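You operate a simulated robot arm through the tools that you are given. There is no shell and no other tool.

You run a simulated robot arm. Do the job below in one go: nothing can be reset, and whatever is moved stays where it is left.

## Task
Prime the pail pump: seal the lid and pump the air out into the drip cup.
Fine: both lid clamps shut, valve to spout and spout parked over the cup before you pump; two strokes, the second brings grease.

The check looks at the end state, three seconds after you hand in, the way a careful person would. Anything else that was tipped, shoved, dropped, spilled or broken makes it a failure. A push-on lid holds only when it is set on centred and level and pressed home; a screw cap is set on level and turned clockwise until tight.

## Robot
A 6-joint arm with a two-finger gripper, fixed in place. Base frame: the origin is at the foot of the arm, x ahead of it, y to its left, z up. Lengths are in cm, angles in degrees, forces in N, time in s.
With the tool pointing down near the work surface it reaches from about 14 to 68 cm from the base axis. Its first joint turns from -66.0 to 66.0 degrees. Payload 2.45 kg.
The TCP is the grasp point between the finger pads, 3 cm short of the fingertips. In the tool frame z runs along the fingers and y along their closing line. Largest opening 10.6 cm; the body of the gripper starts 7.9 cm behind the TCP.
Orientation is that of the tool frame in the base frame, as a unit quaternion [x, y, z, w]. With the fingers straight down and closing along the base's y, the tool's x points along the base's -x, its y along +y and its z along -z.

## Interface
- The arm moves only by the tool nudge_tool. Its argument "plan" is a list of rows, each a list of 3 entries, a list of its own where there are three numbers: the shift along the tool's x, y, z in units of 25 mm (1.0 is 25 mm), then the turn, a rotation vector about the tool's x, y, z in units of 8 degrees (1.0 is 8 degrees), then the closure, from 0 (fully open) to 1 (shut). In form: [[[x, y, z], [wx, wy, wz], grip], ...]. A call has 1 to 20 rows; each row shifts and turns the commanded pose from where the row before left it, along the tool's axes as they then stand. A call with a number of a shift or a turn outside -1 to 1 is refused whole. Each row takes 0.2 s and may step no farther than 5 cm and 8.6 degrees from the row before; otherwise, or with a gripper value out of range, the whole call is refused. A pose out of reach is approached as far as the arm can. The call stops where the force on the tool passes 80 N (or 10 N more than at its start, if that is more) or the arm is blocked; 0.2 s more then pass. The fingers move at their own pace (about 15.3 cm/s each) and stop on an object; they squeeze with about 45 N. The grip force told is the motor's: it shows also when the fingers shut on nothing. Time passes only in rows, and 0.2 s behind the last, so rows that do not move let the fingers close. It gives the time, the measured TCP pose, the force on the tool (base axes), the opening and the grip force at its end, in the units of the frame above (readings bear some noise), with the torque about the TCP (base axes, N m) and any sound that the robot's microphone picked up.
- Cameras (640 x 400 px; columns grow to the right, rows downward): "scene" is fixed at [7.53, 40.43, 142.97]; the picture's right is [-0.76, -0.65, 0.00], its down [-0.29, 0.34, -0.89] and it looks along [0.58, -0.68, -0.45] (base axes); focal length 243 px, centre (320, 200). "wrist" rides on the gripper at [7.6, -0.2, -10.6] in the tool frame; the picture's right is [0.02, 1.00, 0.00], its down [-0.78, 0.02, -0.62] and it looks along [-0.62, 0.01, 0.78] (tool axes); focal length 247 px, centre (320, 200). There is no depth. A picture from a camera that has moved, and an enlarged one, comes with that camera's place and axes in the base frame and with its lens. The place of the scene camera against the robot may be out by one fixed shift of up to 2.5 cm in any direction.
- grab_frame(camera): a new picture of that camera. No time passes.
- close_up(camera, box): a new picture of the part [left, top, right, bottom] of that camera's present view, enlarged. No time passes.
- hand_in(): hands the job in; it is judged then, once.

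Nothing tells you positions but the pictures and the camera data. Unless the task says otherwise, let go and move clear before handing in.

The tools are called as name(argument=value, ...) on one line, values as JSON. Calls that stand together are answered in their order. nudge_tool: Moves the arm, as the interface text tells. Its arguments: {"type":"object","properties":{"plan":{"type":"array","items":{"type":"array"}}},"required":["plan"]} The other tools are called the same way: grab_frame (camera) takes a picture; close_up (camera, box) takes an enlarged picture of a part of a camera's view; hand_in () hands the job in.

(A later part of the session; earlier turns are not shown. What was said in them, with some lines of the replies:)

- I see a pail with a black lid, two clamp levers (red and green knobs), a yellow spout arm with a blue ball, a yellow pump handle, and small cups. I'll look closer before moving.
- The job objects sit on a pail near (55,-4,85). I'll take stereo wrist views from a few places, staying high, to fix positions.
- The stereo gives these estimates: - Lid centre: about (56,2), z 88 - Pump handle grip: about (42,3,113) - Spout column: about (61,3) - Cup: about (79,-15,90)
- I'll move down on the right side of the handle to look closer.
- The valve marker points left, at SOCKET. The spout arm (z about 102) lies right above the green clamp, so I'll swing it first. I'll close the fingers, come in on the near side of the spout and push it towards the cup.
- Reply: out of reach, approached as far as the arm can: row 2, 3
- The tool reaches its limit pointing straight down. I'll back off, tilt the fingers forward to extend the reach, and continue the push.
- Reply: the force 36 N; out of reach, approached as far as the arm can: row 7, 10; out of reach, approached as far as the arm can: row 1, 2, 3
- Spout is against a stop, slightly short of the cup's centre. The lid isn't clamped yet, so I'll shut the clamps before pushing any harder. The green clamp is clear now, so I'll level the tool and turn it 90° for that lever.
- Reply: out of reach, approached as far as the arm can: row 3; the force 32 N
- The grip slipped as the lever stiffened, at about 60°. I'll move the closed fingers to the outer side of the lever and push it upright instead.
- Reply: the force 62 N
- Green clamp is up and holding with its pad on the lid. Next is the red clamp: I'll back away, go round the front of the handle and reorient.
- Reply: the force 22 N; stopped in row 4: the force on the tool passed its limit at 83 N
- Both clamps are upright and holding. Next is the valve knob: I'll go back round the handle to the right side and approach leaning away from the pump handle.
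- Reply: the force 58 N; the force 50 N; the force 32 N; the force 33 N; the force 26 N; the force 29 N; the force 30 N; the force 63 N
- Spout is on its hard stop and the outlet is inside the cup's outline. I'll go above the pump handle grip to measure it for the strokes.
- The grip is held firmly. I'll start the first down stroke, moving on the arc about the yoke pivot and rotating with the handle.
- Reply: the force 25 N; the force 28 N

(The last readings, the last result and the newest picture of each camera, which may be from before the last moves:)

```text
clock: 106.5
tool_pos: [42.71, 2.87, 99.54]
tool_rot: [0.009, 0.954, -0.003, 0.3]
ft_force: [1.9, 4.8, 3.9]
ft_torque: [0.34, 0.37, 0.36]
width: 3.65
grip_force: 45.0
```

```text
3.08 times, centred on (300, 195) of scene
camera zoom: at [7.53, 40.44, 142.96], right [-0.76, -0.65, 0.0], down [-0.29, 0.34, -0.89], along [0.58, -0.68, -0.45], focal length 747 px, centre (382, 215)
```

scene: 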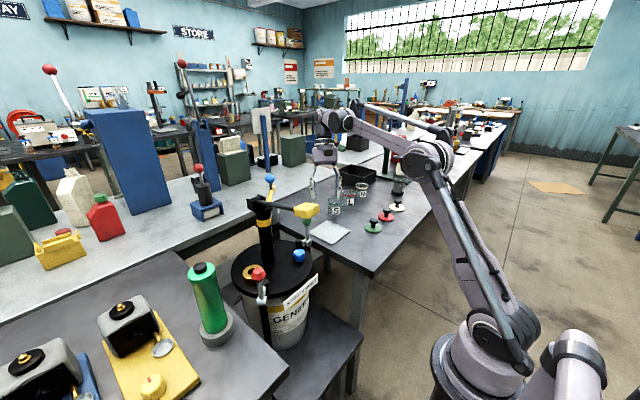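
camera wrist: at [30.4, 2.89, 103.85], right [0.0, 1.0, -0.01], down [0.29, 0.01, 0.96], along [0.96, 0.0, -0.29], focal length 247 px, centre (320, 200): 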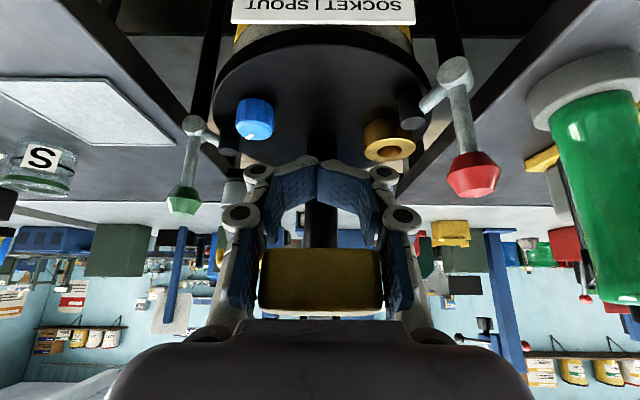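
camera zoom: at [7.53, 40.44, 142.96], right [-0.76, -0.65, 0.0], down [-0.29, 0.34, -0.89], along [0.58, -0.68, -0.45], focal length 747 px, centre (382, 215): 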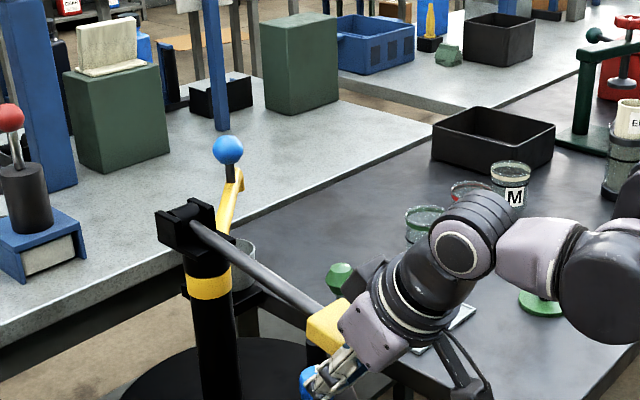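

The grip slipped as resistance rose near the bottom. I'll open, back out along the tool axis and see where the handle rests.

nudge_tool(plan=[[[0, 0, 0], [0, 0, 0], 0.4], [[0, 0, 0], [0, 0, 0], 0], [[0, 0, 0], [0, 0, 0], 0], [[0, 0, -1], [0, 0, 0], 0], [[0, 0, -1], [0, 0, 0], 0], [[0, 0, -1], [0, 0, 0], 0], [[0, 0, -1], [0, 0, 0], 0], [[0, 0, -1], [0, 0, 0], 0], [[0, 0, 0], [0, 0, 0], 0]])

grab_frame(camera="wrist")

close_up(camera="scene", box=[230, 130, 370, 260])

```text
clock: 108.5
tool_pos: [35.94, 3.26, 109.6]
tool_rot: [0.007, 0.954, -0.002, 0.3]
ft_force: [0.3, 0.2, -0.5]
ft_torque: [0.01, -0.01, 0.02]
width: 10.61
grip_force: 0.0
```

```text
taken
camera wrist: at [23.49, 3.11, 113.93], right [0.0, 1.0, -0.01], down [0.29, 0.01, 0.96], along [0.96, 0.0, -0.29], focal length 247 px, centre (320, 200)
```

wrist: 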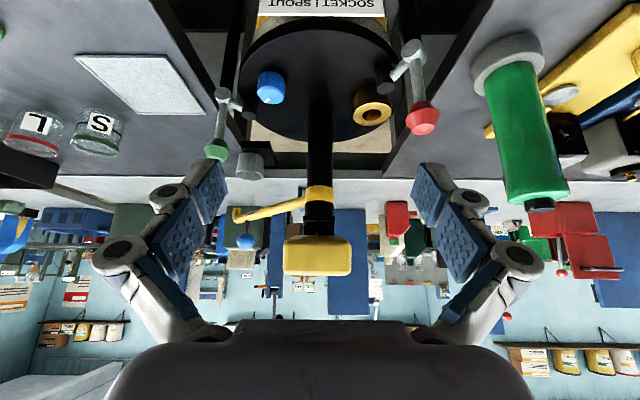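

```text
3.08 times, centred on (300, 195) of scene
camera zoom: at [7.53, 40.43, 142.97], right [-0.76, -0.65, 0.0], down [-0.29, 0.34, -0.89], along [0.58, -0.68, -0.45], focal length 747 px, centre (382, 215)
```

zoom: 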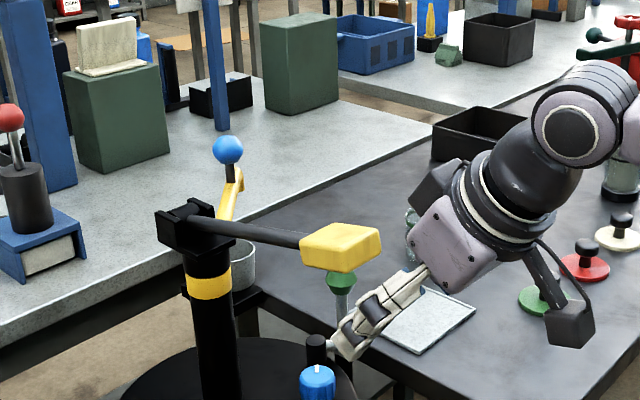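

The handle springs back up by itself. I'll check the cup, then get above the handle with closed fingers and press firmly down for the next stroke.

nudge_tool(plan=[[[-0.572, 0, -0.82], [0, 0, 0], 0.5], [[-0.572, 0, -0.82], [0, 0, 0], 1], [[-0.572, 0, -0.82], [0, 0, 0], 1], [[-0.572, 0, -0.82], [0, 0, 0], 1], [[-0.572, 0, -0.82], [0, 0, 0], 1], [[0, 0, 0], [0, 0.873, 0], 1], [[0, 0, 0], [0, 0.873, 0], 1], [[0, 0, 0], [0, 0.873, 0], 1], [[0, 0, 0], [0, 0.873, 0], 1], [[0, 0, 0], [0, 0.873, 0], 1], [[0, 0, 0], [0, 0, 0], 1]])

grab_frame(camera="wrist")

close_up(camera="wrist", box=[200, 190, 320, 300])

close_up(camera="scene", box=[265, 170, 315, 230])

```text
clock: 111.0
tool_pos: [35.74, 2.92, 122.17]
tool_rot: [0.009, 1.0, 0.0, 0.0]
ft_force: [-0.7, -0.1, 0.3]
ft_torque: [-0.03, 0.04, -0.03]
width: 0.0
grip_force: 28.5
```

```text
taken
camera wrist: at [27.99, 2.75, 132.79], right [0.0, 1.0, 0.0], down [0.78, 0.0, 0.62], along [0.62, 0.0, -0.78], focal length 247 px, centre (320, 200)
```

wrist: 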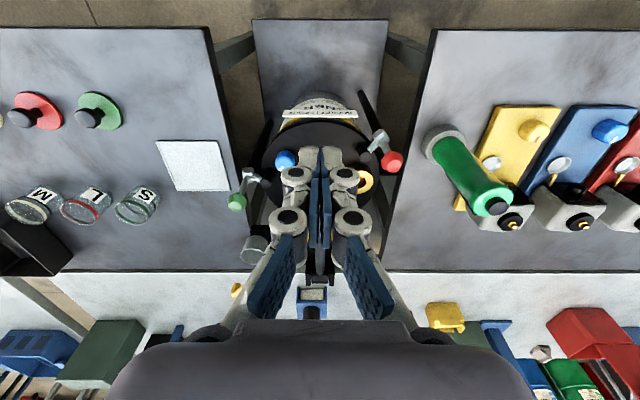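

```text
3.64 times, centred on (260, 245) of wrist
camera zoom: at [27.99, 2.75, 132.79], right [0.0, 1.0, 0.0], down [0.78, 0.0, 0.62], along [0.62, 0.0, -0.78], focal length 898 px, centre (538, 36)
```

zoom: 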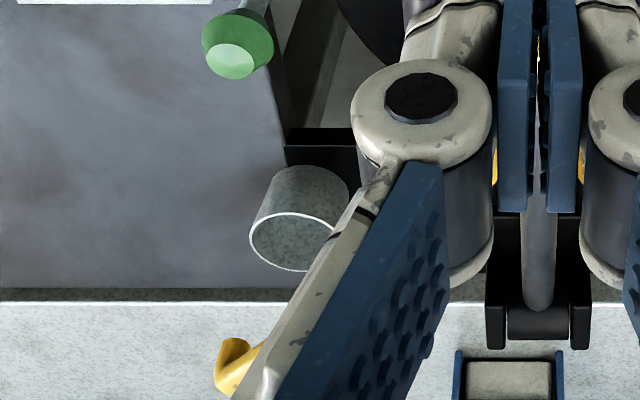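

```text
6.67 times, centred on (290, 200) of scene
camera zoom: at [7.53, 40.43, 142.97], right [-0.76, -0.65, 0.0], down [-0.29, 0.34, -0.89], along [0.58, -0.68, -0.45], focal length 1618 px, centre (520, 200)
```

zoom: 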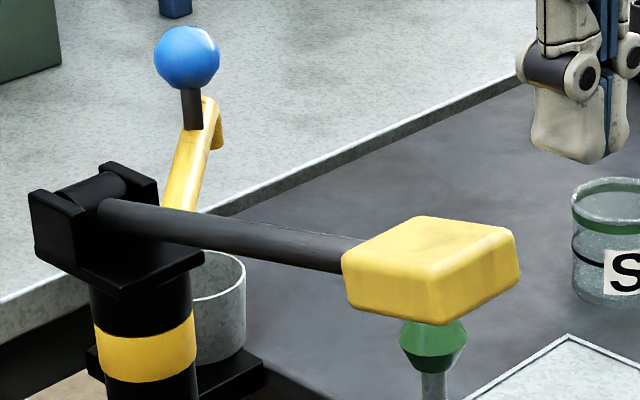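

nudge_tool(plan=[[[-0.85, 0, 0], [0, 0, 0], 1], [[-0.85, 0, 0], [0, 0, 0], 1], [[-0.85, 0, 0], [0, 0, 0], 1], [[0, 0, 0.5], [0, 0, 0], 1], [[0, 0, 0.5], [0, 0, 0], 1], [[0, 0, 0.5], [0, 0, 0], 1], [[0, 0, 0.5], [0, 0, 0], 1], [[0, 0, 0.4], [0, 0, 0], 1], [[0, 0, 0.4], [0, 0, 0], 1], [[0, 0, 0], [0, 0, 0], 1]])

close_up(camera="scene", box=[230, 130, 370, 260])

grab_frame(camera="wrist")

```text
clock: 113.2
tool_pos: [42.05, 2.93, 115.13]
tool_rot: [0.008, 1.0, 0.0, 0.001]
ft_force: [0.0, 1.0, 1.4]
ft_torque: [0.01, 0.04, 0.0]
width: 0.61
grip_force: 28.6
```

```text
3.08 times, centred on (300, 195) of scene
camera zoom: at [7.52, 40.43, 142.97], right [-0.76, -0.65, 0.0], down [-0.29, 0.34, -0.89], along [0.58, -0.68, -0.45], focal length 747 px, centre (382, 215)
```

zoom: 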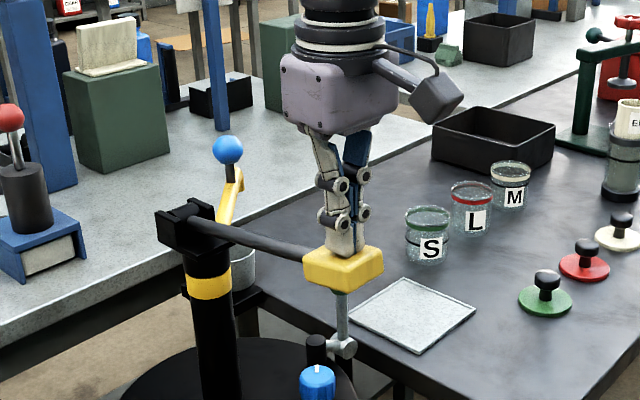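

```text
taken
camera wrist: at [34.4, 2.75, 125.7], right [0.0, 1.0, 0.0], down [0.78, 0.0, 0.62], along [0.62, 0.0, -0.78], focal length 247 px, centre (320, 200)
```

wrist: 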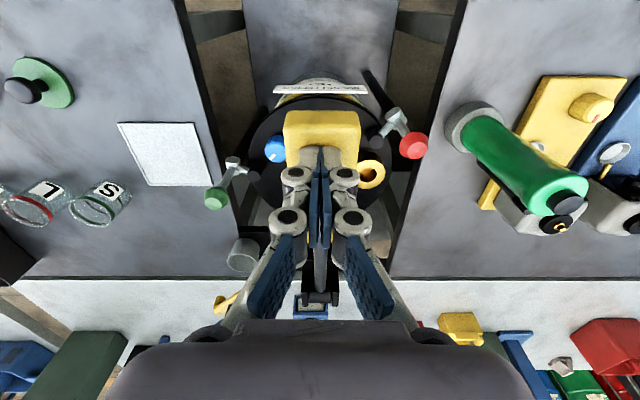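

nudge_tool(plan=[[[0, 0, 0.4], [0, 0, 0], 1], [[0, 0, 0.4], [0, 0, 0], 1], [[0, 0, 0.4], [0, 0, 0], 1], [[0, 0, 0.4], [0, 0, 0], 1], [[0, 0, 0.4], [0, 0, 0], 1], [[0, 0, 0.4], [0, 0, 0], 1], [[0, 0, 0], [0, 0, 0], 1]])

close_up(camera="scene", box=[230, 130, 370, 260])

grab_frame(camera="wrist")

```text
clock: 114.8
tool_pos: [42.05, 2.71, 109.18]
tool_rot: [0.009, 1.0, 0.001, 0.002]
ft_force: [-2.1, 1.8, 4.7]
ft_torque: [0.04, 0.01, 0.0]
width: 0.61
grip_force: 28.6
```

```text
3.08 times, centred on (300, 195) of scene
camera zoom: at [7.51, 40.43, 142.96], right [-0.76, -0.65, 0.0], down [-0.29, 0.34, -0.89], along [0.58, -0.68, -0.45], focal length 747 px, centre (382, 215)
```

zoom: 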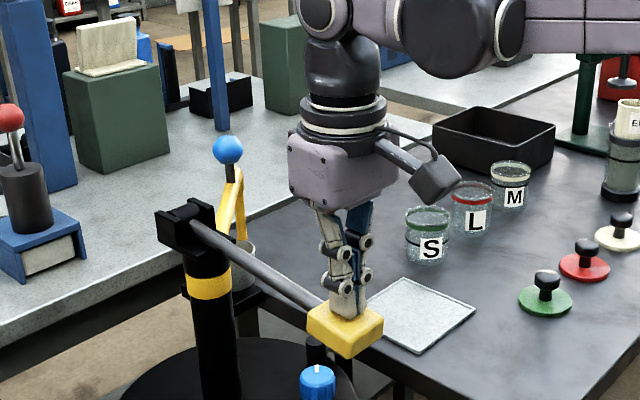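

```text
taken
camera wrist: at [34.38, 2.6, 119.81], right [0.0, 1.0, 0.0], down [0.78, 0.0, 0.62], along [0.62, 0.0, -0.78], focal length 247 px, centre (320, 200)
```

wrist: 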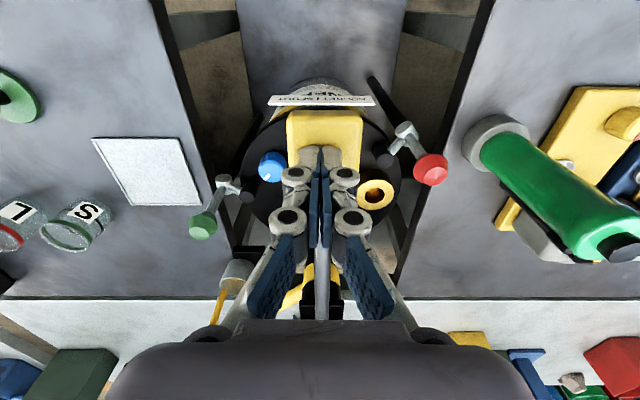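

close_up(camera="scene", box=[265, 170, 315, 230])

close_up(camera="wrist", box=[190, 230, 290, 340])

```text
6.67 times, centred on (290, 200) of scene
camera zoom: at [7.51, 40.43, 142.96], right [-0.76, -0.65, 0.0], down [-0.29, 0.34, -0.89], along [0.58, -0.68, -0.45], focal length 1618 px, centre (520, 200)
```

zoom: 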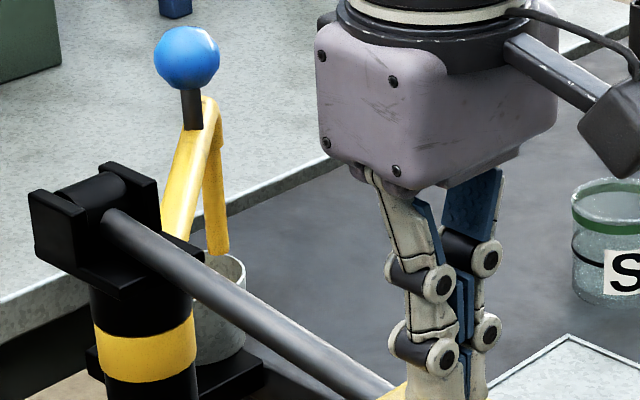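

```text
3.64 times, centred on (240, 285) of wrist
camera zoom: at [34.38, 2.6, 119.81], right [0.0, 1.0, 0.0], down [0.78, 0.0, 0.62], along [0.62, 0.0, -0.78], focal length 898 px, centre (611, -109)
```

zoom: 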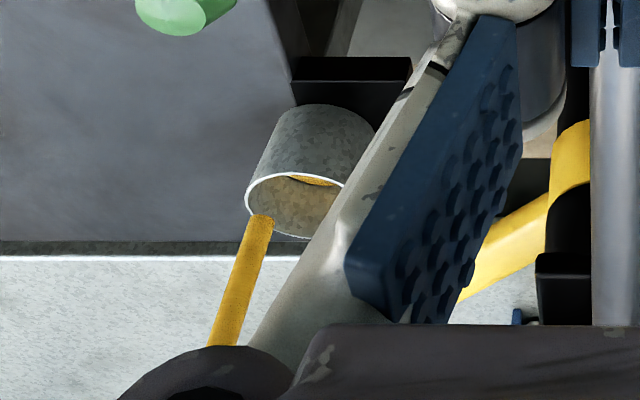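

Second stroke is bringing grease into the cup. I'll finish it to the stop, then let the handle rise.

nudge_tool(plan=[[[0, 0, 0.3], [0, 0, 0], 1], [[0, 0, 0.3], [0, 0, 0], 1], [[0, 0, 0], [0, 0, 0], 1]])

close_up(camera="scene", box=[230, 130, 370, 260])

close_up(camera="wrist", box=[190, 230, 290, 340])

```text
clock: 115.5
tool_pos: [42.2, 2.86, 108.06]
tool_rot: [0.01, 1.0, -0.001, 0.002]
ft_force: [-5.3, 0.5, 23.3]
ft_torque: [-0.02, -0.1, -0.01]
width: 0.58
grip_force: 28.8
stopped in row 3: the force on the tool passed its limit at 81 N (the readings are from after the stop); the commanded pose is now the measured one
```

```text
3.08 times, centred on (300, 195) of scene
camera zoom: at [7.48, 40.42, 142.97], right [-0.76, -0.65, 0.0], down [-0.29, 0.34, -0.89], along [0.58, -0.68, -0.45], focal length 747 px, centre (382, 215)
```

zoom: 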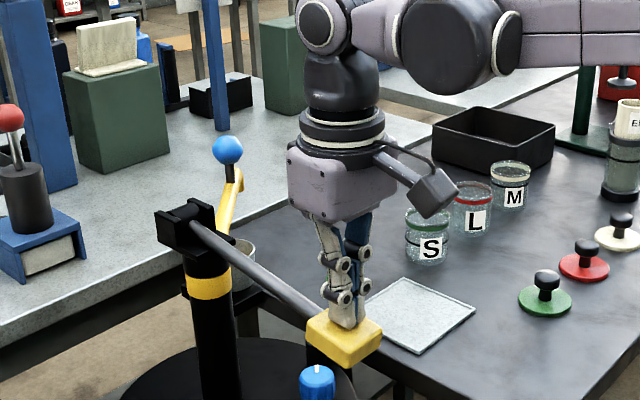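

```text
3.64 times, centred on (240, 285) of wrist
camera zoom: at [34.44, 2.65, 118.78], right [0.0, 1.0, 0.0], down [0.78, 0.0, 0.62], along [0.62, 0.0, -0.78], focal length 898 px, centre (611, -109)
```

zoom: 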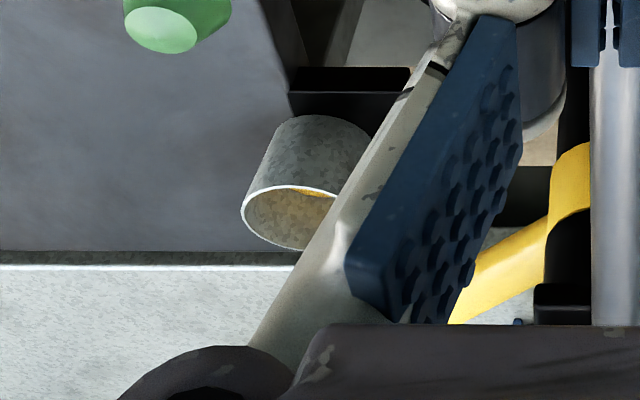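

nudge_tool(plan=[[[0, 0, -0.4], [0, 0, 0], 1], [[0, 0, -0.4], [0, 0, 0], 1], [[0, 0, -0.4], [0, 0, 0], 1], [[0, 0, -0.4], [0, 0, 0], 1], [[0, 0, -0.4], [0, 0, 0], 1], [[0, 0, -0.4], [0, 0, 0], 1], [[0, 0, -0.5], [0, 0, 0], 1], [[0, 0, -0.5], [0, 0, 0], 1], [[0, 0, -0.6], [0, 0, 0], 1], [[0, 0, -0.8], [0, 0, 0], 1], [[0, 0, -0.8], [0, 0, 0], 1], [[0, 0, -0.8], [0, 0, 0], 1], [[0, 0, 0], [0, 0, 0], 1]])

nudge_tool(plan=[[[0.5, -1, 0], [0, 0, 0], 1], [[0.5, -1, 0], [0, 0, 0], 1], [[0.5, -1, 0], [0, 0, 0], 1], [[0, -1, 0], [0, 0, 0], 1], [[0, -1, 0], [0, 0, 0], 0], [[0, -1, 0], [0, 0, 0], 0], [[0, 0, 0], [0, 0, 0], 0]])

grab_frame(camera="wrist")

close_up(camera="wrist", box=[285, 190, 435, 320])

grab_frame(camera="scene")

close_up(camera="scene", box=[210, 160, 350, 310])

```text
clock: 118.3
tool_pos: [42.09, 2.78, 124.16]
tool_rot: [0.01, 1.0, -0.001, 0.003]
ft_force: [-0.7, -0.5, 0.1]
ft_torque: [-0.01, 0.0, -0.01]
width: 0.0
grip_force: 28.5
```

```text
clock: 119.9
tool_pos: [37.87, -12.27, 124.02]
tool_rot: [0.009, 1.0, 0.0, 0.003]
ft_force: [0.6, 0.8, 0.1]
ft_torque: [0.02, -0.02, 0.0]
width: 10.61
grip_force: 0.2
```

```text
taken
camera wrist: at [30.12, -12.32, 134.6], right [0.0, 1.0, 0.0], down [0.78, 0.0, 0.63], along [0.63, 0.0, -0.78], focal length 247 px, centre (320, 200)
```

wrist: 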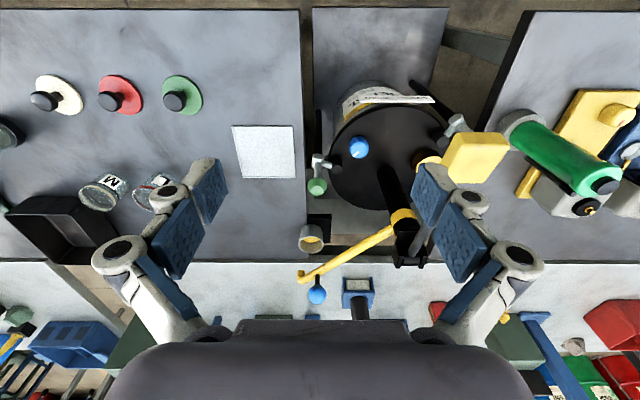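

```text
3.08 times, centred on (360, 255) of wrist
camera zoom: at [30.12, -12.32, 134.6], right [0.0, 1.0, 0.0], down [0.78, 0.0, 0.63], along [0.63, 0.0, -0.78], focal length 760 px, centre (197, 31)
```

zoom: 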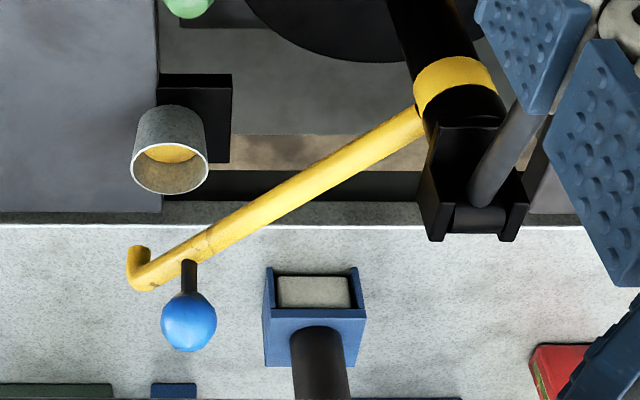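

```text
taken
```

scene: 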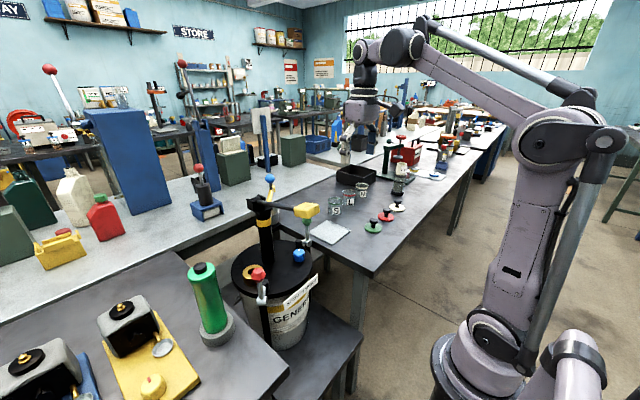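

```text
2.67 times, centred on (280, 235) of scene
camera zoom: at [7.53, 40.43, 142.97], right [-0.76, -0.65, 0.0], down [-0.29, 0.34, -0.89], along [0.58, -0.68, -0.45], focal length 647 px, centre (427, 107)
```

zoom: 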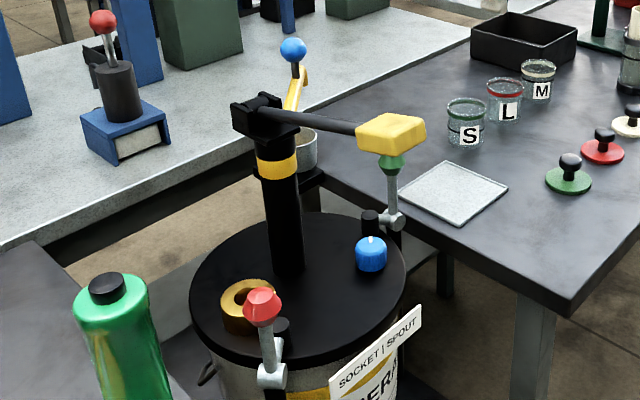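

The cup now holds grease, with no spill visible around it. Both clamps are upright, the valve is at SPOUT, the spout is parked over the cup and the handle is back up. The arm is clear, so I'm handing in.

hand_in()

```text
The job is handed in.
```

The pail pump is primed and the job is handed in; I haven't seen a result from the check.

- **Clamps:** both the green and red levers are upright against their stops, with their pads on the lid.
- **Valve:** turned 90° clockwise from SOCKET to SPOUT until it met its stop.
- **Spout:** swung round to its hard stop over the drip cup. The outlet sits about 2 cm off the cup's centre, but inside its rim. I pushed it again once the lid was clamped and it would go no further.
- **Pump:** two strokes. On the first, my grip slipped near the bottom and the handle sprang back up, with no grease in the cup. The second was pressed to the stop and put grease in the cup.

I saw no spills, and nothing else looked moved or knocked over. The arm is open and clear of the pump.
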